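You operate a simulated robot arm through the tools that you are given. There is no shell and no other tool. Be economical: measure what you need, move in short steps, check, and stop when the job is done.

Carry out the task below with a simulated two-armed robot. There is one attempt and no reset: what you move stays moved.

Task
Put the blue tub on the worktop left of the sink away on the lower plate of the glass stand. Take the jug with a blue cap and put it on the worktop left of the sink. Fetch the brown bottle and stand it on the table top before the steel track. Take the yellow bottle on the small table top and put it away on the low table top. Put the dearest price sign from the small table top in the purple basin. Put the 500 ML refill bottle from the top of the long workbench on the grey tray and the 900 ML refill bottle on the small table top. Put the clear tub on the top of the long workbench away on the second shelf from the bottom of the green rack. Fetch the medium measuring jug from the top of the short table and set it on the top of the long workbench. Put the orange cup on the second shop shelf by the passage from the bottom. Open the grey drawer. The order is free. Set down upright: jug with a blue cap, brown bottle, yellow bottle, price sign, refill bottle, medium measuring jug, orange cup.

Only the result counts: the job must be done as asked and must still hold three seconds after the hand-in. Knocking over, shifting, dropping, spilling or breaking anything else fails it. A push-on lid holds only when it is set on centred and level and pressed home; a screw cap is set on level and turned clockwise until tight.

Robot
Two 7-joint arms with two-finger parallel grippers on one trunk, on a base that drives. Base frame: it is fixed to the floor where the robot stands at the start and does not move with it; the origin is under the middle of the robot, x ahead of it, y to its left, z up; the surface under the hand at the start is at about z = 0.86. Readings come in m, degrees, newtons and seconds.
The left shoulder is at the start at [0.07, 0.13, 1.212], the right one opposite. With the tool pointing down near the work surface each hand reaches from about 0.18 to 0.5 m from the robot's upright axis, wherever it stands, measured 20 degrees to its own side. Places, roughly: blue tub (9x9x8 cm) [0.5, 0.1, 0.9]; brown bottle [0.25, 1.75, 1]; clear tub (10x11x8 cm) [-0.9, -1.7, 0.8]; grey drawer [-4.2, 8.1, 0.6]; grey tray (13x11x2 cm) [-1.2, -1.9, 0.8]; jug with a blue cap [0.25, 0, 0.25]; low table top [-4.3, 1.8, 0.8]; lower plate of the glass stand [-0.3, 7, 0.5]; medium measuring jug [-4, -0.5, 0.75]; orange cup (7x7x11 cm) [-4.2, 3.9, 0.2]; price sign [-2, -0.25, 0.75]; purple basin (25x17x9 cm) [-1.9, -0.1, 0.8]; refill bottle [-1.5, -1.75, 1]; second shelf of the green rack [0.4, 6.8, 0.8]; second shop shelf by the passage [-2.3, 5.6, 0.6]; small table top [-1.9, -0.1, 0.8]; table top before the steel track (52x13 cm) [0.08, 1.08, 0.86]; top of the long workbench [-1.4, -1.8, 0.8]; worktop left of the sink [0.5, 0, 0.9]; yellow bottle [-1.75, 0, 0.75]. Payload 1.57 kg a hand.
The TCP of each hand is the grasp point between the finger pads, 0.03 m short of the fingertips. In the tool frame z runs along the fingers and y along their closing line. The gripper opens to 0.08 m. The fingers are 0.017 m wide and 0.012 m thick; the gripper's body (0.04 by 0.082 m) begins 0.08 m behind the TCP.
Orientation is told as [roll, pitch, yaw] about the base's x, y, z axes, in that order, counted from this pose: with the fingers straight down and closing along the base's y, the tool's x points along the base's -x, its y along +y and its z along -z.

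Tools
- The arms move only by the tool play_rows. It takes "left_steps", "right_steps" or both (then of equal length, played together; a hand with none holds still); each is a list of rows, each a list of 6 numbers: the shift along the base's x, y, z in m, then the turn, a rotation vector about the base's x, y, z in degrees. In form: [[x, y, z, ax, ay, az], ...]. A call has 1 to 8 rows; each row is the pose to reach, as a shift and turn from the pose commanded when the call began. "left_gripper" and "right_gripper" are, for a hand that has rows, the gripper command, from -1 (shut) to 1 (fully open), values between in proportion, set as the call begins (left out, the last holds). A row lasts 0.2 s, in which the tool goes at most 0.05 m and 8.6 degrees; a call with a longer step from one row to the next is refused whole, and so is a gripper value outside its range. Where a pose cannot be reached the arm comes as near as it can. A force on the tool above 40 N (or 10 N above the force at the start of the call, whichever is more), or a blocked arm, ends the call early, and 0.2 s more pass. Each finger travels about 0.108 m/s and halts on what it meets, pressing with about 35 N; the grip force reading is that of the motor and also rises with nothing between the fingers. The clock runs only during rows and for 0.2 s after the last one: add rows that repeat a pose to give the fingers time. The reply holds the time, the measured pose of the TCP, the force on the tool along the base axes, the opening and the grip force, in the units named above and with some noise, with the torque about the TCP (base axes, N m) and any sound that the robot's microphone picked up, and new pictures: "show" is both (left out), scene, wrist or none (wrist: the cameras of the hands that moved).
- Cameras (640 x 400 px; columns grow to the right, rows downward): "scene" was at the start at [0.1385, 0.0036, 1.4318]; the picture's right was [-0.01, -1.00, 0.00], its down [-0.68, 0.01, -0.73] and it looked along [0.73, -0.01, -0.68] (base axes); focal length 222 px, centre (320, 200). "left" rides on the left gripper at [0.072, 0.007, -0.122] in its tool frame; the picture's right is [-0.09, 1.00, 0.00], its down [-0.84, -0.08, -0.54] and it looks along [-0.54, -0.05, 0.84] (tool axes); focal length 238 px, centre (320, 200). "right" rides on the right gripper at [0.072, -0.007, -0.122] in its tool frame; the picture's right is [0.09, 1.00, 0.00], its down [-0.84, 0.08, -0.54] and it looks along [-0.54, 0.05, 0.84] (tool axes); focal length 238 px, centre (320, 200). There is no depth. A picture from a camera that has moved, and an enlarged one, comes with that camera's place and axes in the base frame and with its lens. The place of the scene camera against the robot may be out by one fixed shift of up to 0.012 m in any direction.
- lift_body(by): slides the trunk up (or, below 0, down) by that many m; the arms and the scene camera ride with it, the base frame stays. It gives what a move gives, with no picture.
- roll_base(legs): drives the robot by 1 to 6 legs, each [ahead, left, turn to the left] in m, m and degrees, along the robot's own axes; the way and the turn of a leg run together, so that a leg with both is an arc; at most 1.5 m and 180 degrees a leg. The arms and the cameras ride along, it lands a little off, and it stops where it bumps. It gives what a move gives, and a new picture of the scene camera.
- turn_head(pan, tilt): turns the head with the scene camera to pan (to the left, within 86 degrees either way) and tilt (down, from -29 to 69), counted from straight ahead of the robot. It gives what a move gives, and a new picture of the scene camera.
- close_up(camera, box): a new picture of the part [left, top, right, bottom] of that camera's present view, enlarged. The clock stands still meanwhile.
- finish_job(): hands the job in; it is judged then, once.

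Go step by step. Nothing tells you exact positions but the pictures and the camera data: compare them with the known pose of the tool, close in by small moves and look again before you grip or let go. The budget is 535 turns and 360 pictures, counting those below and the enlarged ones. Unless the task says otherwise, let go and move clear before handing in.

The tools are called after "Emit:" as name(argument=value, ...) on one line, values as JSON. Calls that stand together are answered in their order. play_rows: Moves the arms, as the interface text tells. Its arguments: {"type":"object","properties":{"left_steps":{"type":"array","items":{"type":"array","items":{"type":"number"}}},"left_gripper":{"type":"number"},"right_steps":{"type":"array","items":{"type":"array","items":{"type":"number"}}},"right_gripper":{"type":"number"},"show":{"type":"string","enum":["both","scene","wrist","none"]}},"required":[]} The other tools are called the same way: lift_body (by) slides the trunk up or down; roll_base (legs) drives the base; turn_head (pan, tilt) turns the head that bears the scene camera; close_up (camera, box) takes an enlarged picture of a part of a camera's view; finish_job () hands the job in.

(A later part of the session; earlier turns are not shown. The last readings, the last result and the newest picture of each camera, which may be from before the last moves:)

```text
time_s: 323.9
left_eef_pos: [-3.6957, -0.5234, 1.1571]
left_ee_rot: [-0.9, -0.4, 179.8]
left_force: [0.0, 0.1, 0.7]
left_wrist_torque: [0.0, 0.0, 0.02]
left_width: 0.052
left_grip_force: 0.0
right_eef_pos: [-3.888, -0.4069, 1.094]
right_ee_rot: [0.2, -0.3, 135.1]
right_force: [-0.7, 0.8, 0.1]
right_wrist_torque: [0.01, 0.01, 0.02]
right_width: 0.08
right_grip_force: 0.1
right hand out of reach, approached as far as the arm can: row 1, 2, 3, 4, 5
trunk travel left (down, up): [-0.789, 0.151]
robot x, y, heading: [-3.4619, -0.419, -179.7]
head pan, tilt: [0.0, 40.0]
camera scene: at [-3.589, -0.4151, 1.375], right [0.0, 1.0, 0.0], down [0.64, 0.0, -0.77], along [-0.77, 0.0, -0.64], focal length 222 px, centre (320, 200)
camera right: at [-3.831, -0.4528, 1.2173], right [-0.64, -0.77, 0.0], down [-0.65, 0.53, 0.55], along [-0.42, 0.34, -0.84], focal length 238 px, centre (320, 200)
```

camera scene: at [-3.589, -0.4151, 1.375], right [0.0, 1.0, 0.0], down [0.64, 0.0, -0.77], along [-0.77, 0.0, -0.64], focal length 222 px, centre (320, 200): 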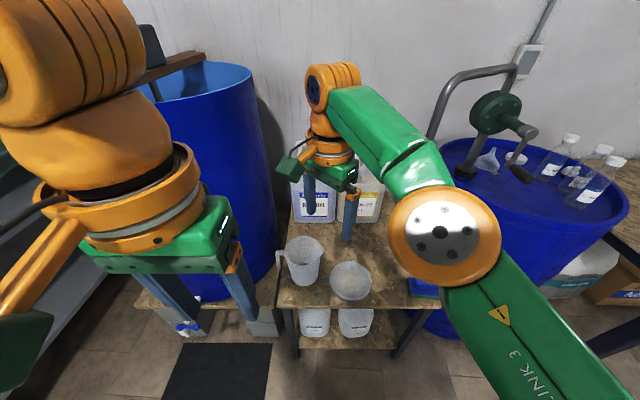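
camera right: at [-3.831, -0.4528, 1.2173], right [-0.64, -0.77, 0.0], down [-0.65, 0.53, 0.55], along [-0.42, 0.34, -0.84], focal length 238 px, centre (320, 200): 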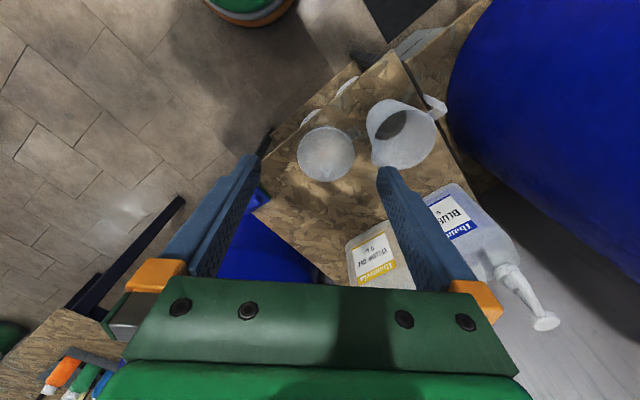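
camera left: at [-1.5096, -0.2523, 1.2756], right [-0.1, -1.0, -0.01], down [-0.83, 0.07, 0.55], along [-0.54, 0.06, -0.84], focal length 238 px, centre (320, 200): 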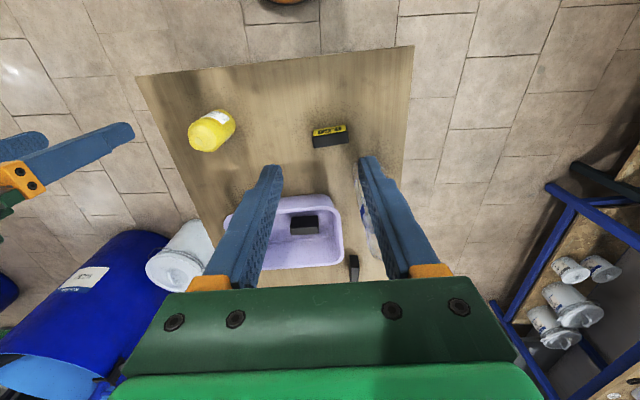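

Triangulating several views, the short table top is at z≈0.615 and the jug centre ≈[-4.04, -0.475] with rim z≈0.787. I lower the trunk 0.15, tuck the left hand and close in 0.1 m.

Emit:
lift_body(by=-0.15)

Emit:
play_rows(left_steps=[[0.03, 0, 0.03, 0, 0, 0], [0.05, 0, 0.06, 0, 0, 0], [0.05, 0, 0.06, 0, 0, 0]], right_steps=[[0, 0, 0.02, 0, 0, 0], [0, 0, 0.02, 0, 0, 0], [0, 0, 0.02, 0, 0, 0]], show="none")

Emit:
roll_base(legs=[[0.1, 0, 0]])

Emit:
close_up(camera="right", box=[160, 20, 480, 220])

```text
time_s: 325.7
left_eef_pos: [-3.6968, -0.5245, 1.0068]
left_ee_rot: [-0.7, -0.4, 179.8]
left_force: [0.2, 0.3, 0.3]
left_wrist_torque: [-0.02, 0.01, -0.02]
left_width: 0.052
left_grip_force: 0.1
right_eef_pos: [-3.8863, -0.4065, 0.9447]
right_ee_rot: [0.2, -0.3, 135.4]
right_force: [0.5, -0.1, -0.1]
right_wrist_torque: [-0.01, 0.0, 0.0]
right_width: 0.08
right_grip_force: 0.1
trunk travel left (down, up): [-0.639, 0.301]
robot x, y, heading: [-3.4547, -0.4218, -179.5]
head pan, tilt: [0.0, 40.0]
```

```text
time_s: 326.5
left_eef_pos: [-3.6482, -0.5248, 1.0662]
left_ee_rot: [-0.9, -0.3, 179.8]
left_force: [0.2, -0.7, -0.1]
left_wrist_torque: [-0.02, 0.01, -0.03]
left_width: 0.0521
left_grip_force: 0.0
right_eef_pos: [-3.8798, -0.404, 0.9586]
right_ee_rot: [0.0, -0.1, 135.4]
right_force: [-0.5, -0.1, 0.0]
right_wrist_torque: [0.01, 0.0, -0.02]
right_width: 0.0799
right_grip_force: 0.1
right hand out of reach, approached as far as the arm can: row 1, 2, 3
trunk travel left (down, up): [-0.639, 0.301]
robot x, y, heading: [-3.4578, -0.4209, -179.6]
head pan, tilt: [0.0, 40.0]
```

```text
time_s: 327.6
left_eef_pos: [-3.7461, -0.5252, 1.0666]
left_ee_rot: [-0.8, -0.4, 179.9]
left_force: [0.4, -0.1, -0.1]
left_wrist_torque: [0.0, 0.0, 0.02]
left_width: 0.052
left_grip_force: 0.1
right_eef_pos: [-3.979, -0.4039, 0.961]
right_ee_rot: [0.2, -0.3, 135.3]
right_force: [-0.1, 0.8, 0.6]
right_wrist_torque: [0.01, 0.02, 0.01]
right_width: 0.0801
right_grip_force: 0.1
trunk travel left (down, up): [-0.639, 0.301]
robot x, y, heading: [-3.5616, -0.4188, -180.0]
head pan, tilt: [0.0, 40.0]
camera scene: at [-3.6876, -0.4162, 1.2251], right [-0.01, 1.0, 0.0], down [0.64, 0.0, -0.77], along [-0.77, 0.0, -0.64], focal length 222 px, centre (320, 200)
```

scene: 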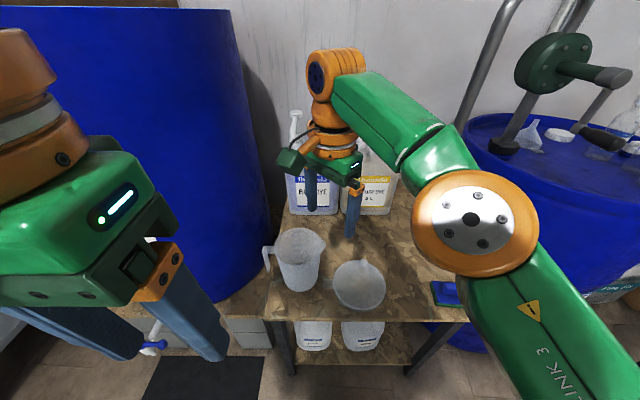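

```text
2.00 times, centred on (320, 120) of right
camera zoom: at [-3.9234, -0.4512, 1.0818], right [-0.63, -0.77, 0.0], down [-0.65, 0.53, 0.55], along [-0.42, 0.35, -0.84], focal length 477 px, centre (320, 360)
```

zoom: 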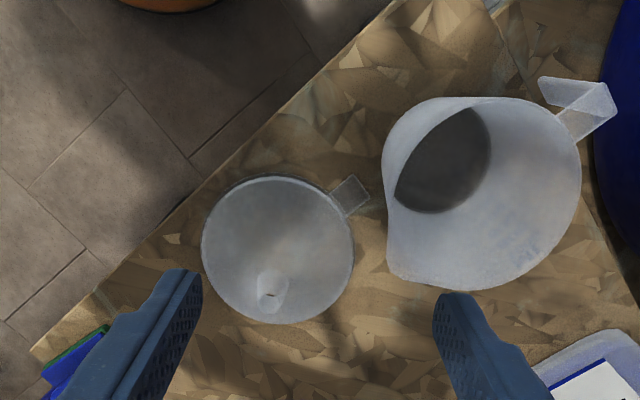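

Jug rim centre [-4.041, -0.479], radius 5.7 cm, table z≈0.615. I'll pinch the wall at [-3.998, -0.441]. First I narrow the opening, move above and lower partway.

Emit:
play_rows(right_steps=[[-0.018, -0.037, -0.02, 0, 0, 0], [-0.018, -0.037, -0.06, 0, 0, 0], [-0.018, -0.037, -0.1, 0, 0, 0], [-0.018, -0.037, -0.12, 0, 0, 0], [-0.018, -0.037, -0.12, 0, 0, 0]], right_gripper=0.3, show="wrist")

```text
time_s: 328.8
left_eef_pos: [-3.7473, -0.5239, 1.0652]
left_ee_rot: [-0.9, -0.4, 179.9]
left_force: [-0.2, 0.4, -0.4]
left_wrist_torque: [-0.01, -0.03, -0.02]
left_width: 0.052
left_grip_force: 0.0
right_eef_pos: [-3.9973, -0.4421, 0.8389]
right_ee_rot: [0.2, -0.3, 135.3]
right_force: [0.3, 0.8, 0.5]
right_wrist_torque: [-0.01, -0.01, 0.02]
right_width: 0.052
right_grip_force: 0.0
right hand out of reach, approached as far as the arm can: row 1, 2
trunk travel left (down, up): [-0.639, 0.301]
robot x, y, heading: [-3.5629, -0.4225, -179.6]
head pan, tilt: [0.0, 40.0]
camera right: at [-3.943, -0.4879, 0.9607], right [-0.64, -0.77, 0.0], down [-0.65, 0.53, 0.55], along [-0.42, 0.34, -0.84], focal length 238 px, centre (320, 200)
```

right: 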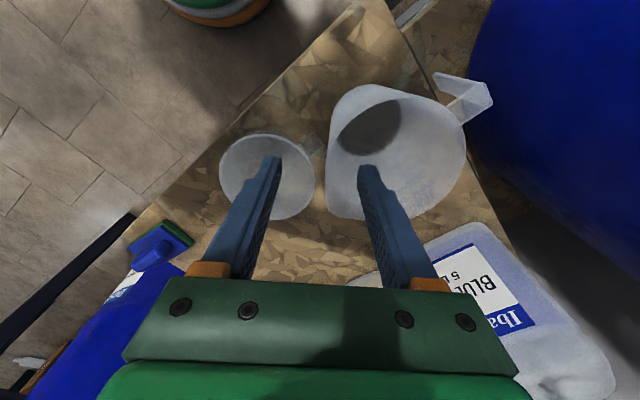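

The wall is about 6 mm image-right of the midline; I correct and lower to z≈0.782.

Emit:
play_rows(right_steps=[[-0.004, -0.005, -0.02, 0, 0, 0], [-0.004, -0.005, -0.045, 0, 0, 0], [-0.004, -0.005, -0.057, 0, 0, 0], [-0.004, -0.005, -0.057, 0, 0, 0]], show="wrist")

```text
time_s: 329.8
left_eef_pos: [-3.748, -0.5252, 1.0657]
left_ee_rot: [-0.8, -0.4, 179.9]
left_force: [0.2, 0.3, 0.8]
left_wrist_torque: [0.01, 0.0, 0.01]
left_width: 0.0521
left_grip_force: 0.1
right_eef_pos: [-4.0, -0.4443, 0.7819]
right_ee_rot: [0.1, -0.3, 135.3]
right_force: [1.0, -0.9, 0.2]
right_wrist_torque: [-0.01, 0.03, -0.01]
right_width: 0.052
right_grip_force: 0.0
right hand out of reach, approached as far as the arm can: row 1, 2, 3, 4
trunk travel left (down, up): [-0.639, 0.301]
robot x, y, heading: [-3.5573, -0.4195, -179.8]
head pan, tilt: [0.0, 40.0]
camera right: at [-3.9444, -0.4909, 0.9046], right [-0.63, -0.77, 0.0], down [-0.65, 0.53, 0.55], along [-0.42, 0.35, -0.84], focal length 238 px, centre (320, 200)
```

right: 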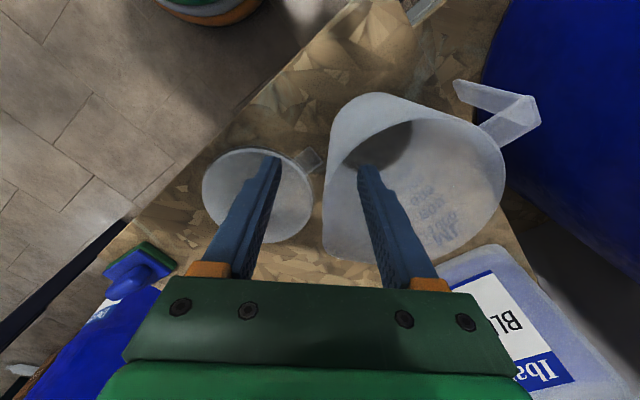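

The wall lies between the fingers. I close and check.

Emit:
play_rows(right_steps=[[0, 0, 0, 0, 0, 0], [0, 0, 0, 0, 0, 0], [0, 0, 0, 0, 0, 0], [0, 0, 0, 0, 0, 0]], right_gripper=-1, show="none")

Emit:
play_rows(right_steps=[[0, 0, 0.01, 0, 0, 0], [0, 0, 0.025, 0, 0, 0], [0, 0, 0.04, 0, 0, 0], [0, 0, 0.04, 0, 0, 0]])

```text
time_s: 330.8
left_eef_pos: [-3.7461, -0.5251, 1.0663]
left_ee_rot: [-0.9, -0.4, 179.9]
left_force: [-0.2, 0.1, 0.4]
left_wrist_torque: [-0.02, 0.03, -0.02]
left_width: 0.0519
left_grip_force: 0.1
right_eef_pos: [-3.9993, -0.4442, 0.7822]
right_ee_rot: [0.3, -0.3, 135.3]
right_force: [0.3, -1.0, 3.9]
right_wrist_torque: [-0.51, 0.01, 0.05]
right_width: 0.0046
right_grip_force: 25.3
trunk travel left (down, up): [-0.639, 0.301]
robot x, y, heading: [-3.5587, -0.4192, -179.8]
head pan, tilt: [0.0, 40.0]
```

```text
time_s: 331.8
left_eef_pos: [-3.7479, -0.5253, 1.0656]
left_ee_rot: [-0.7, -0.4, 179.9]
left_force: [0.0, -0.5, 0.6]
left_wrist_torque: [0.02, -0.01, -0.01]
left_width: 0.0519
left_grip_force: 0.0
right_eef_pos: [-3.9988, -0.4427, 0.8226]
right_ee_rot: [0.2, -0.3, 135.3]
right_force: [-0.2, 0.1, -2.0]
right_wrist_torque: [0.05, -0.06, -0.01]
right_width: 0.0038
right_grip_force: 24.4
trunk travel left (down, up): [-0.639, 0.301]
robot x, y, heading: [-3.5594, -0.4178, -179.7]
head pan, tilt: [0.0, 40.0]
camera scene: at [-3.6894, -0.4161, 1.2249], right [0.0, 1.0, 0.0], down [0.64, 0.0, -0.77], along [-0.77, 0.0, -0.64], focal length 222 px, centre (320, 200)
camera right: at [-3.9437, -0.4903, 0.9447], right [-0.64, -0.77, 0.0], down [-0.65, 0.53, 0.55], along [-0.42, 0.35, -0.84], focal length 238 px, centre (320, 200)
```

scene: 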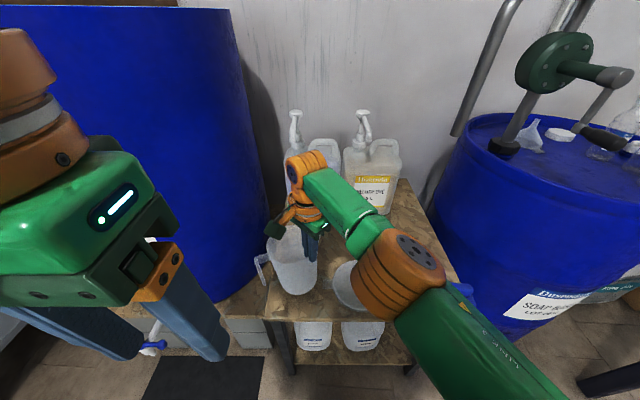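
right: 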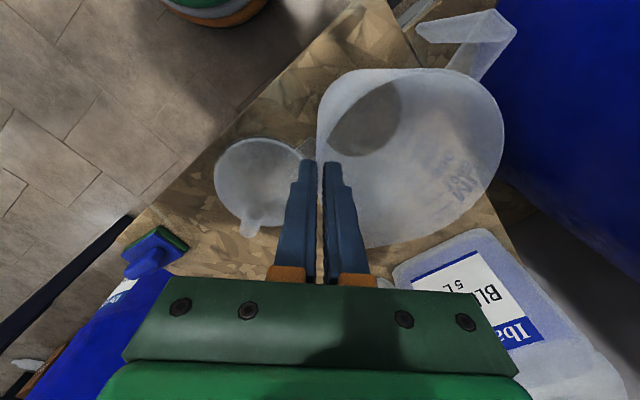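

The jug is held (≈0.2 kg). I lift more, back away, and raise the trunk.

Emit:
play_rows(right_steps=[[0, 0, 0.04, 0, 0, 0], [0, 0, 0.08, 0, 0, 0], [0, 0, 0.1, 0, 0, 0], [0, 0, 0.1, 0, 0, 0]], show="none")

Emit:
roll_base(legs=[[-0.6, 0, 0]])

Emit:
lift_body(by=0.18)

```text
time_s: 332.8
left_eef_pos: [-3.7478, -0.5246, 1.0664]
left_ee_rot: [-0.9, -0.2, 179.9]
left_force: [0.0, 1.0, -0.3]
left_wrist_torque: [-0.01, 0.02, 0.02]
left_width: 0.052
left_grip_force: 0.1
right_eef_pos: [-3.9858, -0.4353, 0.9088]
right_ee_rot: [0.2, -0.3, 135.2]
right_force: [0.0, -0.2, -0.3]
right_wrist_torque: [0.05, -0.03, 0.01]
right_width: 0.0037
right_grip_force: 24.6
right hand out of reach, approached as far as the arm can: row 1, 2, 3, 4
trunk travel left (down, up): [-0.639, 0.301]
robot x, y, heading: [-3.5591, -0.4217, -179.5]
head pan, tilt: [0.0, 40.0]
```

```text
time_s: 336.2
left_eef_pos: [-3.1579, -0.5221, 1.066]
left_ee_rot: [-0.8, -0.3, 179.9]
left_force: [0.9, -0.6, -0.1]
left_wrist_torque: [0.05, 0.04, 0.0]
left_width: 0.052
left_grip_force: 0.0
right_eef_pos: [-3.3957, -0.4317, 0.9078]
right_ee_rot: [0.2, -0.3, 135.4]
right_force: [0.9, -0.5, -0.8]
right_wrist_torque: [0.05, -0.02, -0.01]
right_width: 0.0032
right_grip_force: 24.2
trunk travel left (down, up): [-0.639, 0.301]
robot x, y, heading: [-2.9716, -0.4153, -179.6]
head pan, tilt: [0.0, 40.0]
camera scene: at [-3.1003, -0.413, 1.2249], right [-0.01, 1.0, 0.0], down [0.64, 0.0, -0.77], along [-0.77, 0.0, -0.64], focal length 222 px, centre (320, 200)
```

scene: 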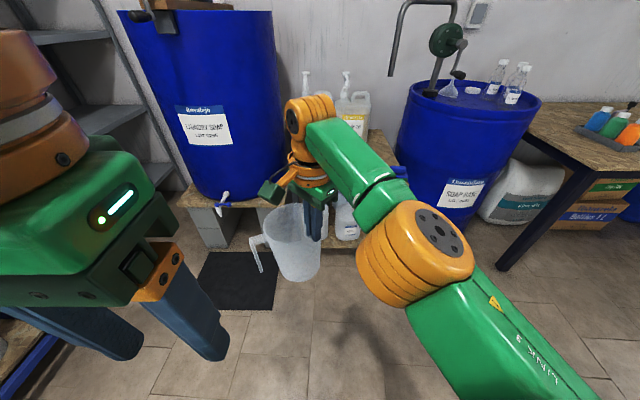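

```text
time_s: 338.2
left_eef_pos: [-3.1584, -0.5229, 1.2459]
left_ee_rot: [-0.9, -0.4, 179.9]
left_force: [-0.2, 0.0, -0.6]
left_wrist_torque: [0.01, -0.01, -0.01]
left_width: 0.0518
left_grip_force: 0.1
right_eef_pos: [-3.397, -0.432, 1.0884]
right_ee_rot: [0.2, -0.5, 135.4]
right_force: [0.2, 0.9, -0.9]
right_wrist_torque: [0.09, -0.07, 0.0]
right_width: 0.0037
right_grip_force: 24.0
trunk travel left (down, up): [-0.819, 0.121]
robot x, y, heading: [-2.971, -0.4149, -179.6]
head pan, tilt: [0.0, 40.0]
```

I drive to the long workbench: south to y≈−0.95, east to x≈−1.23, then turn to face it.

Emit:
roll_base(legs=[[0, 0.54, 0], [-1.5, 0, 0], [-0.24, 0, 0], [0, 0, 90]])

Emit:
turn_head(pan=0, tilt=40)

```text
time_s: 353.7
left_eef_pos: [-1.0969, -1.1654, 1.2461]
left_ee_rot: [-0.8, -0.4, -90.3]
left_force: [-0.7, -0.6, -1.3]
left_wrist_torque: [-0.03, -0.01, 0.01]
left_width: 0.0519
left_grip_force: 0.1
right_eef_pos: [-1.1883, -1.4048, 1.0884]
right_ee_rot: [0.2, -0.3, -135.0]
right_force: [0.7, -0.5, -0.9]
right_wrist_torque: [0.02, 0.05, 0.01]
right_width: 0.0028
right_grip_force: 24.1
trunk travel left (down, up): [-0.819, 0.121]
robot x, y, heading: [-1.2006, -0.9774, -89.9]
head pan, tilt: [0.0, 40.0]
camera scene: at [-1.1959, -1.1075, 1.4049], right [-1.0, 0.0, 0.0], down [0.0, 0.64, -0.77], along [0.0, -0.77, -0.64], focal length 222 px, centre (320, 200)
```

scene: 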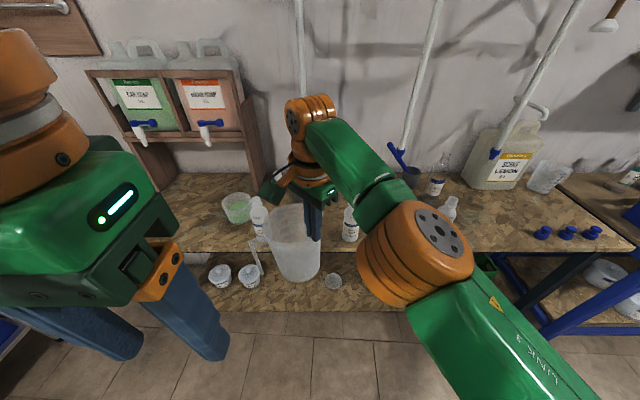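

```text
time_s: 354.3
left_eef_pos: [-1.0979, -1.1668, 1.246]
left_ee_rot: [-0.8, -0.4, -90.4]
left_force: [0.4, -0.1, 0.6]
left_wrist_torque: [0.02, -0.07, 0.04]
left_width: 0.0519
left_grip_force: 0.1
right_eef_pos: [-1.1884, -1.4035, 1.0887]
right_ee_rot: [0.2, -0.3, -135.0]
right_force: [0.5, -0.9, -0.9]
right_wrist_torque: [0.04, 0.07, 0.0]
right_width: 0.0024
right_grip_force: 24.3
trunk travel left (down, up): [-0.819, 0.121]
robot x, y, heading: [-1.2021, -0.975, -89.9]
head pan, tilt: [0.0, 40.0]
camera scene: at [-1.1957, -1.1074, 1.4049], right [-1.0, 0.0, 0.0], down [0.0, 0.64, -0.77], along [0.0, -0.77, -0.64], focal length 222 px, centre (320, 200)
```

scene: 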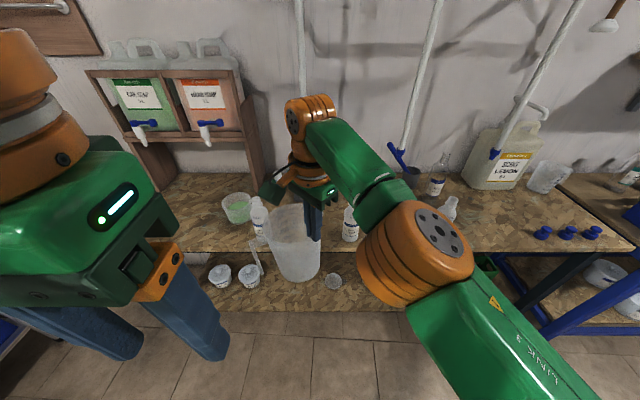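

The jug needs to land at about [-1.168, -1.645], between the two 250 ml bottles. I drive 0.2 forward and 2 cm right, then lower.

Emit:
roll_base(legs=[[0.2, -0.02, 0]])

Emit:
close_up(camera="right", box=[0, 0, 640, 400])

```text
time_s: 355.9
left_eef_pos: [-1.1169, -1.3569, 1.2462]
left_ee_rot: [-0.9, -0.6, -90.5]
left_force: [-0.3, -0.4, -1.2]
left_wrist_torque: [-0.03, -0.01, -0.04]
left_width: 0.0519
left_grip_force: 0.1
right_eef_pos: [-1.2099, -1.5962, 1.09]
right_ee_rot: [0.3, -0.5, -135.2]
right_force: [-0.1, -0.4, -1.1]
right_wrist_torque: [0.0, 0.06, 0.0]
right_width: 0.0022
right_grip_force: 23.9
trunk travel left (down, up): [-0.819, 0.121]
robot x, y, heading: [-1.2207, -1.1703, -90.3]
head pan, tilt: [0.0, 40.0]
camera scene: at [-1.216, -1.2977, 1.4054], right [-1.0, 0.0, 0.0], down [0.0, 0.64, -0.77], along [0.0, -0.77, -0.64], focal length 222 px, centre (320, 200)
```

scene: 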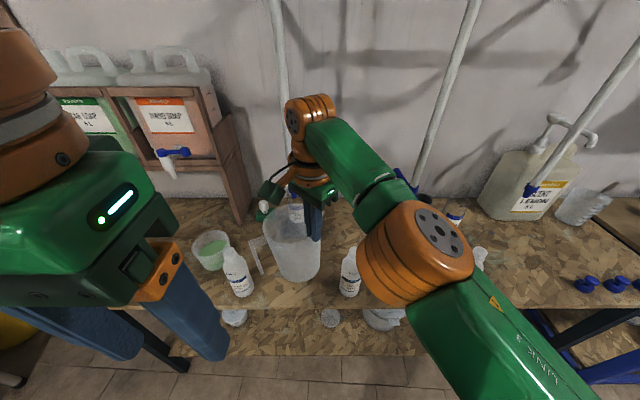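

```text
1.00 times, centred on (320, 200) of right (not enlarged: the box is as wide or as high as the picture)
camera zoom: at [-1.1639, -1.5395, 1.2123], right [0.77, -0.64, 0.0], down [-0.54, -0.64, 0.55], along [-0.35, -0.42, -0.84], focal length 238 px, centre (320, 200)
```

zoom: 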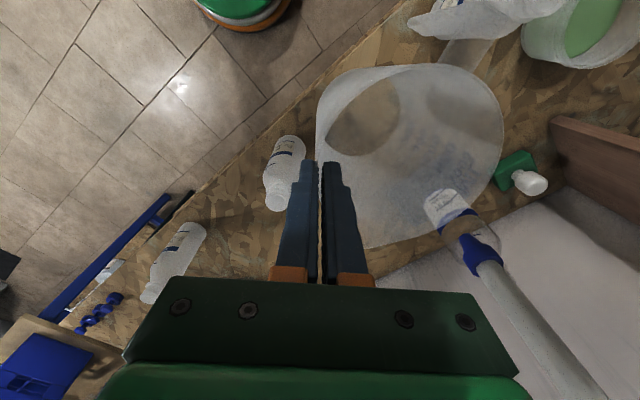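

Clearances are fine. I lower the jug to the bench.

Emit:
play_rows(right_steps=[[0, 0, -0.04, 0, 0, 0], [0, 0, -0.08, 0, 0, 0], [0, 0, -0.105, 0, 0, 0], [0, 0, -0.112, 0, 0, 0], [0, 0, -0.119, 0, 0, 0], [0, 0, -0.126, 0, 0, 0], [0, 0, -0.132, 0, 0, 0], [0, 0, -0.137, 0, 0, 0]])

```text
time_s: 357.7
left_eef_pos: [-1.12, -1.3556, 1.2472]
left_ee_rot: [-0.8, -0.6, -90.6]
left_force: [-0.3, 0.6, 0.1]
left_wrist_torque: [0.01, 0.01, 0.01]
left_width: 0.0517
left_grip_force: 0.0
right_eef_pos: [-1.2118, -1.596, 0.9538]
right_ee_rot: [0.5, -0.5, -135.2]
right_force: [-4.7, 0.5, 24.5]
right_wrist_torque: [-0.45, -0.32, -0.01]
right_width: 0.0038
right_grip_force: 24.7
trunk travel left (down, up): [-0.819, 0.121]
robot x, y, heading: [-1.2229, -1.1709, -90.2]
head pan, tilt: [0.0, 40.0]
camera scene: at [-1.2187, -1.2961, 1.4057], right [-1.0, 0.0, 0.0], down [0.0, 0.64, -0.77], along [0.0, -0.77, -0.64], focal length 222 px, centre (320, 200)
camera right: at [-1.1661, -1.5395, 1.0763], right [0.77, -0.64, 0.01], down [-0.54, -0.64, 0.55], along [-0.35, -0.43, -0.84], focal length 238 px, centre (320, 200)
```

scene: 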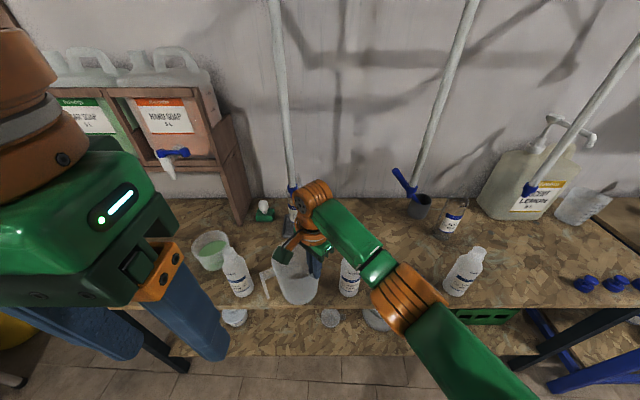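
right: 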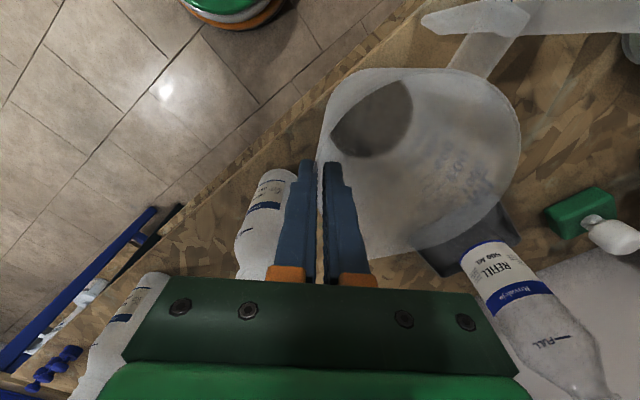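

Contact. I open modestly and rise straight up.

Emit:
play_rows(right_steps=[[0, 0, 0.003, 0, 0, 0], [0, 0, 0.003, 0, 0, 0], [0, 0, 0.003, 0, 0, 0]], right_gripper=-0.1, show="none")

Emit:
play_rows(right_steps=[[0, 0, 0.04, 0, 0, 0], [0, 0, 0.08, 0, 0, 0], [0, 0, 0.12, 0, 0, 0], [0, 0, 0.14, 0, 0, 0]])

```text
time_s: 358.5
left_eef_pos: [-1.1173, -1.3607, 1.2462]
left_ee_rot: [-0.8, -0.4, -90.6]
left_force: [-0.2, -0.1, 0.1]
left_wrist_torque: [-0.03, -0.03, -0.02]
left_width: 0.0518
left_grip_force: 0.1
right_eef_pos: [-1.2109, -1.6005, 0.9563]
right_ee_rot: [0.3, -0.3, -135.2]
right_force: [0.8, 0.2, 0.2]
right_wrist_torque: [0.02, -0.02, 0.0]
right_width: 0.036
right_grip_force: 0.0
trunk travel left (down, up): [-0.819, 0.121]
robot x, y, heading: [-1.2217, -1.171, -90.0]
head pan, tilt: [0.0, 40.0]
```

```text
time_s: 359.5
left_eef_pos: [-1.1173, -1.3592, 1.2451]
left_ee_rot: [-0.9, -0.4, -90.6]
left_force: [-0.2, 0.4, -0.7]
left_wrist_torque: [0.01, -0.02, 0.02]
left_width: 0.052
left_grip_force: 0.1
right_eef_pos: [-1.2126, -1.598, 1.0955]
right_ee_rot: [0.4, -0.6, -135.2]
right_force: [1.2, 0.5, 0.4]
right_wrist_torque: [-0.03, -0.01, 0.0]
right_width: 0.0364
right_grip_force: 0.0
trunk travel left (down, up): [-0.819, 0.121]
robot x, y, heading: [-1.2228, -1.1693, -90.6]
head pan, tilt: [0.0, 40.0]
camera scene: at [-1.2159, -1.3006, 1.405], right [-1.0, 0.0, 0.0], down [0.0, 0.64, -0.77], along [0.0, -0.77, -0.64], focal length 222 px, centre (320, 200)
camera right: at [-1.1658, -1.5415, 1.2167], right [0.77, -0.64, 0.01], down [-0.54, -0.64, 0.55], along [-0.35, -0.42, -0.84], focal length 238 px, centre (320, 200)
```

scene: 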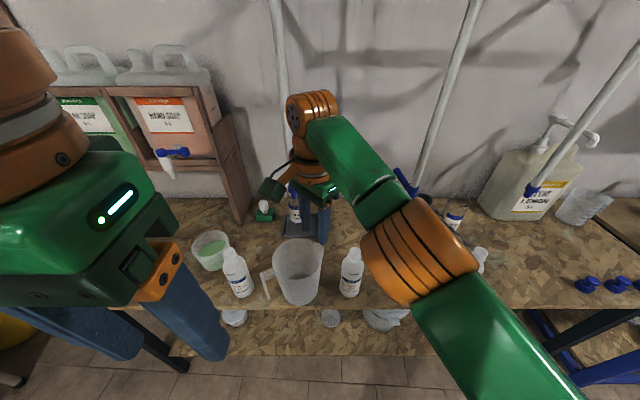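
right: 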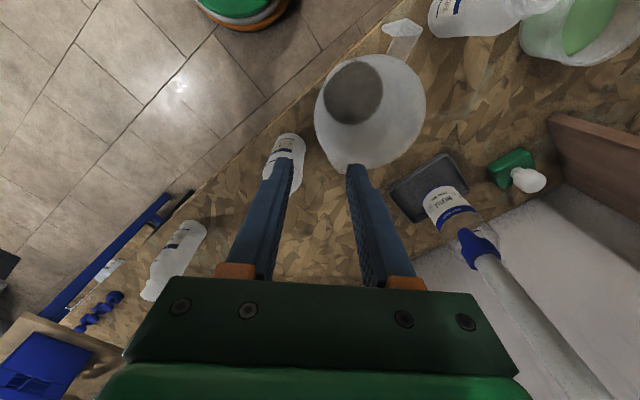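

The jug stands on the bench. Next the clear tub (≈[-0.90, -1.71]); I back off, tuck the right hand, turn the left hand 45° and move over for a view.

Emit:
roll_base(legs=[[-0.15, 0, 0], [0, 0.28, 0]])

Emit:
play_rows(left_steps=[[0, -0.04, -0.02, 0, 0, 8], [0, -0.08, -0.04, 0, 0, 16], [0, -0.12, -0.06, 0, 0, 24], [0, -0.16, -0.08, 0, 0, 32], [0, -0.19, -0.1, 0, 0, 40], [0, -0.19, -0.12, 0, 0, 45], [0, -0.19, -0.12, 0, 0, 45]], right_steps=[[0, 0.04, 0.02, 0, 0, 0], [-0.02, 0.08, 0.04, 0, 0, 0], [-0.04, 0.12, 0.06, 0, 0, 0], [-0.06, 0.16, 0.08, 0, 0, 0], [-0.08, 0.19, 0.1, 0, 0, 0], [-0.1, 0.19, 0.1, 0, 0, 0], [-0.1, 0.19, 0.1, 0, 0, 0]], left_gripper=1, show="scene")

```text
time_s: 362.4
left_eef_pos: [-0.8417, -1.2088, 1.2469]
left_ee_rot: [-0.7, -0.4, -90.5]
left_force: [0.8, 0.0, -0.3]
left_wrist_torque: [0.01, 0.02, -0.02]
left_width: 0.0519
left_grip_force: 0.1
right_eef_pos: [-0.9339, -1.4457, 1.0936]
right_ee_rot: [0.4, -0.2, -135.0]
right_force: [-0.9, -0.6, -0.7]
right_wrist_torque: [0.0, 0.02, 0.03]
right_width: 0.0359
right_grip_force: 0.1
trunk travel left (down, up): [-0.819, 0.121]
robot x, y, heading: [-0.9439, -1.0197, -89.8]
head pan, tilt: [0.0, 40.0]
camera scene: at [-0.9413, -1.1487, 1.405], right [-1.0, 0.0, 0.0], down [0.0, 0.64, -0.77], along [0.0, -0.77, -0.64], focal length 222 px, centre (320, 200)
```

scene: 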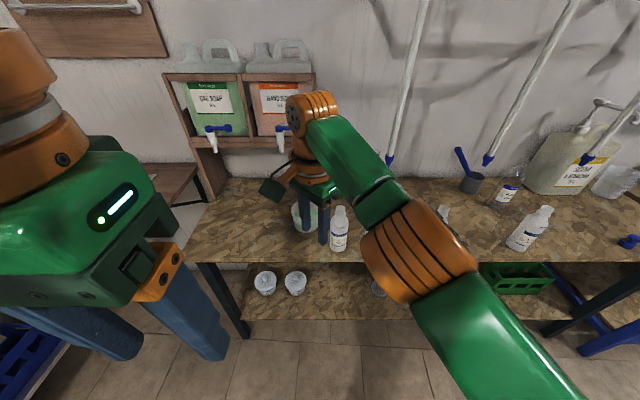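

```text
time_s: 363.3
left_eef_pos: [-0.845, -1.3407, 1.1775]
left_ee_rot: [-0.9, 0.4, -64.9]
left_force: [-3.7, 22.8, -2.1]
left_wrist_torque: [-1.07, -0.27, -0.95]
left_width: 0.0744
left_grip_force: 0.1
right_eef_pos: [-0.9368, -1.4505, 1.0911]
right_ee_rot: [0.6, -0.7, -136.8]
right_force: [3.7, -22.6, 2.1]
right_wrist_torque: [3.27, 0.48, -1.56]
right_width: 0.0358
right_grip_force: 0.1
right hand out of reach, approached as far as the arm can: row 1, 2, 3, 4
trunk travel left (down, up): [-0.819, 0.121]
robot x, y, heading: [-0.942, -1.0188, -89.6]
head pan, tilt: [0.0, 40.0]
stopped in row 4 (left hand): the force on the tool passed its limit at 96 N (the readings are from after the stop); the commanded pose is now the measured one
camera scene: at [-0.9386, -1.1506, 1.4048], right [-1.0, 0.0, 0.0], down [0.0, 0.64, -0.77], along [0.0, -0.77, -0.64], focal length 222 px, centre (320, 200)
```

scene: 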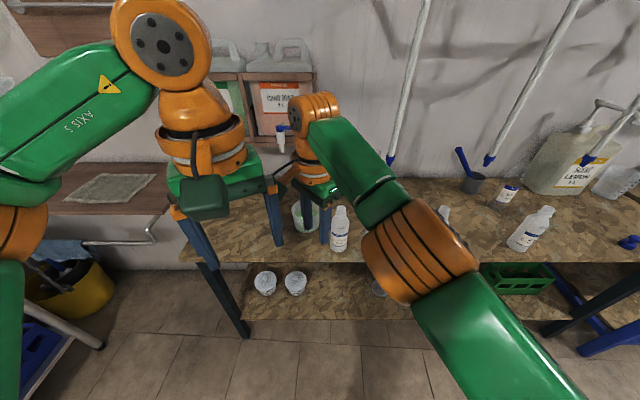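

The hands touched each other. I pull the left back, then move the right outward while un-yawing it.

Emit:
play_rows(left_steps=[[0.0, 0.04, 0, 0, 0, 0], [0.02, 0.08, 0, 0, 0, 0], [0.04, 0.1, 0, 0, 0, 0], [0.04, 0.1, 0, 0, 0, 0]], show="none")

Emit:
play_rows(right_steps=[[-0.03, 0, 0.02, 0, 0, 8], [-0.07, 0, 0.04, 0, 0, 16], [-0.11, 0.02, 0.06, 0, 0, 24], [-0.14, 0.05, 0.08, 0, 0, 32], [-0.16, 0.08, 0.1, 0, 0, 40], [-0.17, 0.12, 0.12, 0, 0, 45], [-0.17, 0.16, 0.13, 0, 0, 45], [-0.17, 0.19, 0.14, 0, 0, 45]], show="scene")

```text
time_s: 364.3
left_eef_pos: [-0.8059, -1.2391, 1.1769]
left_ee_rot: [-1.1, 0.2, -64.5]
left_force: [-0.4, -0.2, -0.2]
left_wrist_torque: [0.02, 0.01, 0.05]
left_width: 0.0798
left_grip_force: 0.0
right_eef_pos: [-0.9357, -1.4482, 1.0916]
right_ee_rot: [0.5, -0.8, -136.4]
right_force: [0.1, 0.3, 0.0]
right_wrist_torque: [-0.03, -0.01, -0.02]
right_width: 0.0362
right_grip_force: 0.1
trunk travel left (down, up): [-0.819, 0.121]
robot x, y, heading: [-0.9437, -1.0147, -90.0]
head pan, tilt: [0.0, 40.0]
```

```text
time_s: 366.1
left_eef_pos: [-0.7995, -1.24, 1.1761]
left_ee_rot: [-1.3, 0.3, -64.5]
left_force: [1.2, 1.2, 0.2]
left_wrist_torque: [-0.01, 0.06, 0.0]
left_width: 0.0798
left_grip_force: 0.0
right_eef_pos: [-1.0998, -1.2562, 1.2332]
right_ee_rot: [0.2, -1.0, -91.4]
right_force: [0.5, -0.8, 0.6]
right_wrist_torque: [-0.04, 0.04, -0.02]
right_width: 0.0361
right_grip_force: 0.0
right hand out of reach, approached as far as the arm can: row 1, 2, 3, 4, 5
trunk travel left (down, up): [-0.819, 0.121]
robot x, y, heading: [-0.9437, -1.0187, -90.0]
head pan, tilt: [0.0, 40.0]
camera scene: at [-0.932, -1.1473, 1.4051], right [-1.0, 0.0, 0.0], down [0.0, 0.64, -0.77], along [0.0, -0.77, -0.64], focal length 222 px, centre (320, 200)
```

scene: 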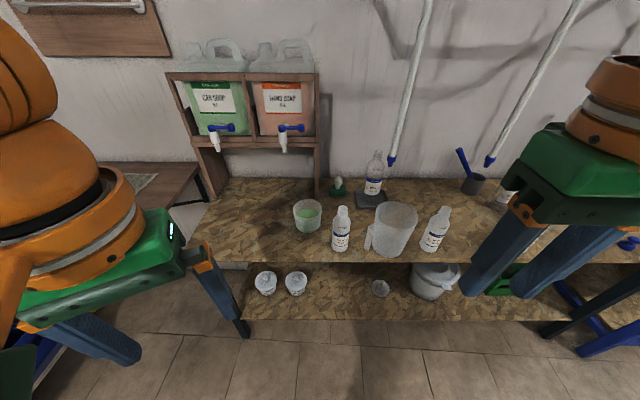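

Emit:
close_up(camera="scene", box=[260, 110, 420, 260])

```text
2.67 times, centred on (340, 185) of scene
camera zoom: at [-0.932, -1.1473, 1.4051], right [-1.0, 0.0, 0.0], down [0.0, 0.64, -0.77], along [0.0, -0.77, -0.64], focal length 592 px, centre (267, 240)
```

zoom: 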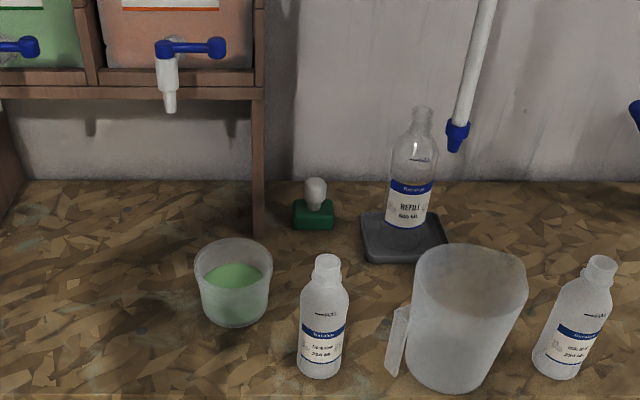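

The clear tub: centre ≈[-0.888, -1.72], rim z≈0.877, radius 5.2 cm; I'll pinch its front-left wall at ≈[-0.854, -1.68] away from the tap. Moving in and setting yaw −40°.

Emit:
roll_base(legs=[[0.22, 0.035, 0]])

Emit:
play_rows(left_steps=[[0, -0.03, -0.02, 0, 0, 8], [-0.02, -0.07, -0.04, 0, 0, 16], [-0.04, -0.11, -0.06, 0, 0, 24], [-0.06, -0.15, -0.08, 0, 0, 24.5], [-0.08, -0.19, -0.1, 0, 0, 24.5], [-0.08, -0.2, -0.12, 0, 0, 24.5]])

```text
time_s: 367.9
left_eef_pos: [-0.7719, -1.4592, 1.1772]
left_ee_rot: [-1.1, 0.0, -64.7]
left_force: [-0.4, 0.8, -0.4]
left_wrist_torque: [-0.02, 0.01, 0.0]
left_width: 0.0802
left_grip_force: 0.1
right_eef_pos: [-1.0716, -1.4768, 1.2337]
right_ee_rot: [0.6, -1.0, -91.7]
right_force: [-0.5, -0.1, 0.3]
right_wrist_torque: [-0.01, -0.04, 0.0]
right_width: 0.0359
right_grip_force: 0.1
trunk travel left (down, up): [-0.819, 0.121]
robot x, y, heading: [-0.9097, -1.236, -90.1]
head pan, tilt: [0.0, 40.0]
camera scene: at [-0.905, -1.3673, 1.4053], right [-1.0, 0.0, 0.0], down [0.0, 0.64, -0.77], along [0.0, -0.77, -0.64], focal length 222 px, centre (320, 200)
```

scene: 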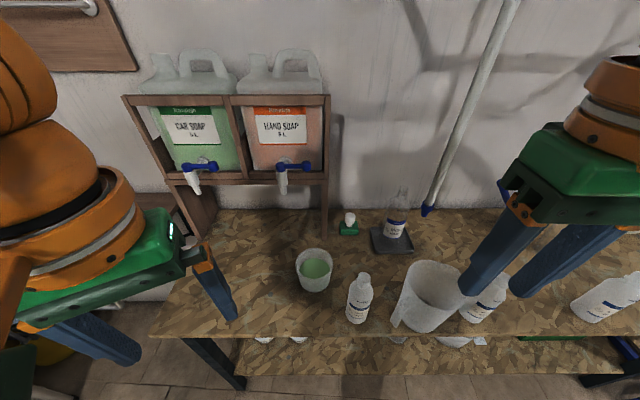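

```text
time_s: 369.2
left_eef_pos: [-0.8516, -1.6648, 1.0544]
left_ee_rot: [-1.0, 0.2, -40.2]
left_force: [-0.1, 0.9, -0.3]
left_wrist_torque: [-0.02, -0.02, -0.02]
left_width: 0.0798
left_grip_force: 0.0
right_eef_pos: [-1.0702, -1.4809, 1.2329]
right_ee_rot: [0.5, -0.8, -91.7]
right_force: [-0.1, -0.4, 0.7]
right_wrist_torque: [0.02, -0.01, 0.02]
right_width: 0.0357
right_grip_force: 0.0
trunk travel left (down, up): [-0.819, 0.121]
robot x, y, heading: [-0.911, -1.2386, -90.1]
head pan, tilt: [0.0, 40.0]
camera scene: at [-0.9043, -1.3715, 1.4049], right [-1.0, 0.0, 0.0], down [0.0, 0.64, -0.77], along [0.0, -0.77, -0.64], focal length 222 px, centre (320, 200)
camera left: at [-0.9014, -1.6135, 1.1762], right [0.71, 0.7, -0.02], down [0.6, -0.59, 0.54], along [0.37, -0.4, -0.84], focal length 238 px, centre (320, 200)
```

scene: 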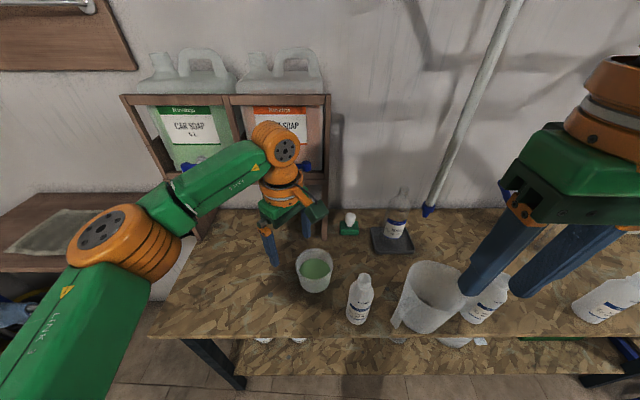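
left: 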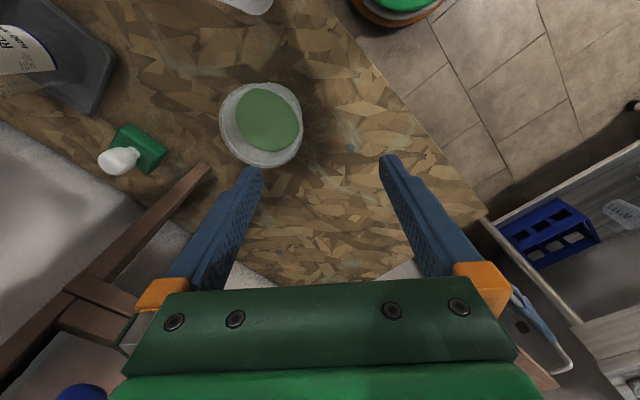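

Tub centre from the wrist view [-0.899, -1.726]. I shift to the pinch point, narrow the opening and lower to z≈0.93.

Emit:
play_rows(left_steps=[[-0.0144, -0.022, -0.03, 0, 0, 0], [-0.0144, -0.022, -0.07, 0, 0, 0], [-0.0144, -0.022, -0.11, 0, 0, 0], [-0.0144, -0.022, -0.125, 0, 0, 0], [-0.0144, -0.022, -0.125, 0, 0, 0]], left_gripper=0.3, show="wrist")

```text
time_s: 370.4
left_eef_pos: [-0.8669, -1.6858, 0.9311]
left_ee_rot: [-1.0, 0.2, -40.3]
left_force: [0.5, -0.4, -0.7]
left_wrist_torque: [0.02, -0.01, 0.0]
left_width: 0.0519
left_grip_force: 0.1
right_eef_pos: [-1.0713, -1.4808, 1.2313]
right_ee_rot: [0.5, -0.8, -91.6]
right_force: [0.5, 0.0, 0.2]
right_wrist_torque: [0.01, 0.01, -0.04]
right_width: 0.036
right_grip_force: 0.1
trunk travel left (down, up): [-0.819, 0.121]
robot x, y, heading: [-0.9073, -1.2389, -90.3]
head pan, tilt: [0.0, 40.0]
camera left: at [-0.9162, -1.6341, 1.053], right [0.71, 0.7, -0.02], down [0.6, -0.59, 0.54], along [0.37, -0.4, -0.84], focal length 238 px, centre (320, 200)
```

left: 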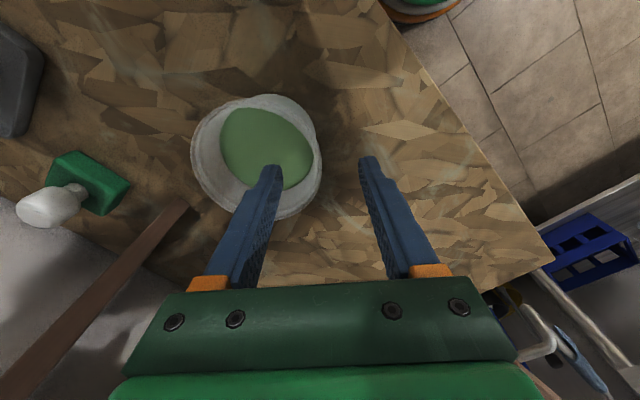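

Well aligned. I lower to z≈0.875 and close on the wall.

Emit:
play_rows(left_steps=[[-0.002, -0.002, -0.03, 0, 0, 0], [-0.002, -0.002, -0.056, 0, 0, 0], [-0.002, -0.002, -0.056, 0, 0, 0]], show="none")

Emit:
play_rows(left_steps=[[0, 0, 0, 0, 0, 0], [0, 0, 0, 0, 0, 0], [0, 0, 0, 0, 0, 0], [0, 0, 0, 0, 0, 0]], left_gripper=-1, show="wrist")

```text
time_s: 371.2
left_eef_pos: [-0.8681, -1.6873, 0.8766]
left_ee_rot: [-1.1, 0.1, -40.2]
left_force: [-0.4, 0.4, 1.4]
left_wrist_torque: [-0.01, -0.04, 0.01]
left_width: 0.0517
left_grip_force: 0.0
right_eef_pos: [-1.0716, -1.4794, 1.2337]
right_ee_rot: [0.5, -0.8, -91.7]
right_force: [0.5, -0.4, -1.4]
right_wrist_torque: [-0.01, 0.01, 0.01]
right_width: 0.0358
right_grip_force: 0.1
trunk travel left (down, up): [-0.819, 0.121]
robot x, y, heading: [-0.9088, -1.2373, -90.3]
head pan, tilt: [0.0, 40.0]
```

```text
time_s: 372.2
left_eef_pos: [-0.8679, -1.6876, 0.8761]
left_ee_rot: [-1.1, 0.2, -40.2]
left_force: [-0.4, -5.7, 8.7]
left_wrist_torque: [-1.03, 0.56, 0.29]
left_width: 0.0085
left_grip_force: 27.0
right_eef_pos: [-1.0708, -1.4792, 1.2341]
right_ee_rot: [0.5, -0.7, -91.6]
right_force: [-0.1, 0.0, 0.5]
right_wrist_torque: [-0.02, -0.02, 0.0]
right_width: 0.0363
right_grip_force: 0.0
trunk travel left (down, up): [-0.819, 0.121]
robot x, y, heading: [-0.9105, -1.2437, -90.1]
head pan, tilt: [0.0, 40.0]
camera left: at [-0.9171, -1.6354, 0.9985], right [0.71, 0.7, -0.02], down [0.6, -0.59, 0.54], along [0.37, -0.4, -0.84], focal length 238 px, centre (320, 200)
```

left: 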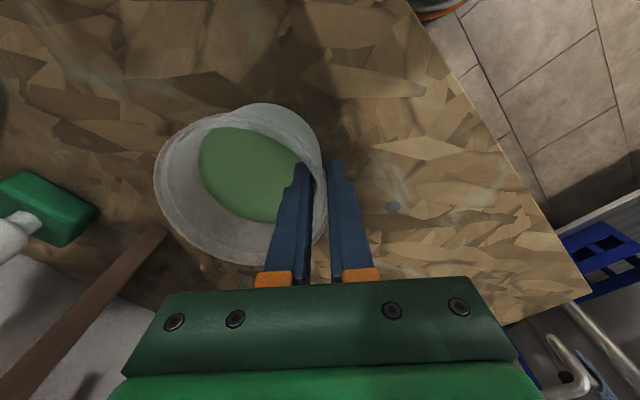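

The wall is gripped (tub walls are slanted, so a slight tilt is expected). I lift 3 cm and check.

Emit:
play_rows(left_steps=[[0, 0, 0.005, 0, 0, 0], [0, 0, 0.012, 0, 0, 0], [0, 0, 0.02, 0, 0, 0], [0, 0, 0.03, 0, 0, 0], [0, 0, 0.03, 0, 0, 0]])

Emit:
close_up(camera="scene", box=[220, 180, 400, 320])

```text
time_s: 373.4
left_eef_pos: [-0.8687, -1.6876, 0.9047]
left_ee_rot: [-1.1, 0.2, -40.3]
left_force: [-1.0, -0.5, -1.7]
left_wrist_torque: [0.12, -0.07, -0.01]
left_width: 0.0069
left_grip_force: 26.5
right_eef_pos: [-1.0708, -1.4811, 1.2328]
right_ee_rot: [0.5, -0.8, -91.6]
right_force: [0.0, -0.6, -0.4]
right_wrist_torque: [0.03, 0.01, 0.01]
right_width: 0.0357
right_grip_force: 0.0
trunk travel left (down, up): [-0.819, 0.121]
robot x, y, heading: [-0.9106, -1.2393, -90.4]
head pan, tilt: [0.0, 40.0]
camera scene: at [-0.9044, -1.3721, 1.4048], right [-1.0, 0.0, 0.0], down [0.0, 0.64, -0.77], along [0.0, -0.77, -0.64], focal length 222 px, centre (320, 200)
camera left: at [-0.9175, -1.6367, 1.0276], right [0.71, 0.7, -0.02], down [0.6, -0.59, 0.54], along [0.37, -0.4, -0.84], focal length 238 px, centre (320, 200)
```

scene: 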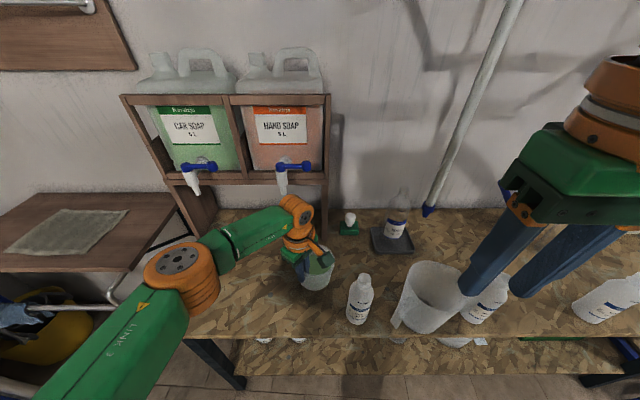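
left: 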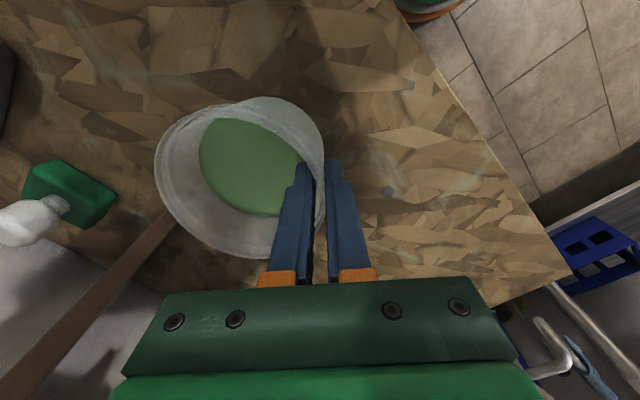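

```text
2.86 times, centred on (310, 250) of scene
camera zoom: at [-0.9044, -1.3721, 1.4048], right [-1.0, 0.0, 0.0], down [0.0, 0.64, -0.77], along [0.0, -0.77, -0.64], focal length 634 px, centre (349, 57)
```

zoom: 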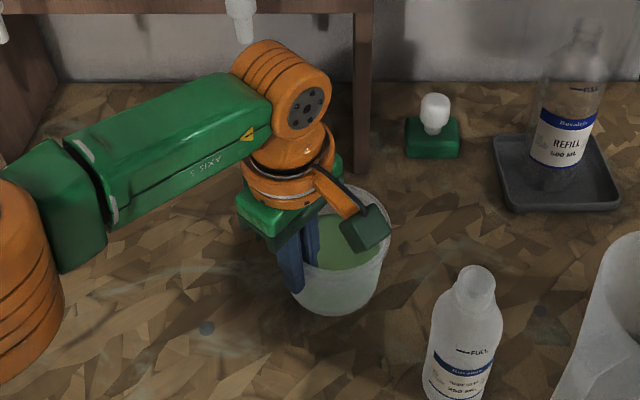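

Held level. I back out diagonally (+x, +y) to stay clear of the 250 ml bottle and tap, then go farther back.

Emit:
roll_base(legs=[[-0.12, 0.035, 0], [-0.35, 0, 0]])

```text
time_s: 376.5
left_eef_pos: [-0.8282, -1.232, 0.9036]
left_ee_rot: [-0.9, 0.3, -39.7]
left_force: [0.3, 0.2, -2.1]
left_wrist_torque: [0.11, -0.12, 0.01]
left_width: 0.0065
left_grip_force: 26.0
right_eef_pos: [-1.0325, -1.0293, 1.2322]
right_ee_rot: [0.5, -0.7, -91.4]
right_force: [-0.5, -0.6, -0.3]
right_wrist_torque: [0.05, 0.0, 0.0]
right_width: 0.0358
right_grip_force: 0.1
trunk travel left (down, up): [-0.819, 0.121]
robot x, y, heading: [-0.873, -0.7865, -89.6]
head pan, tilt: [0.0, 40.0]
camera scene: at [-0.8671, -0.9182, 1.4046], right [-1.0, 0.0, 0.0], down [0.0, 0.64, -0.76], along [0.0, -0.76, -0.64], focal length 222 px, centre (320, 200)
```

scene: 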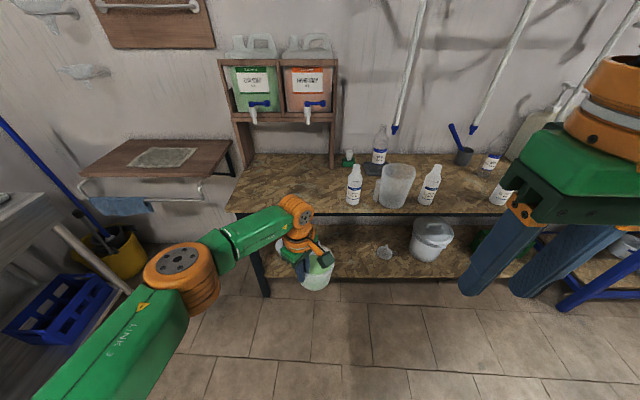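

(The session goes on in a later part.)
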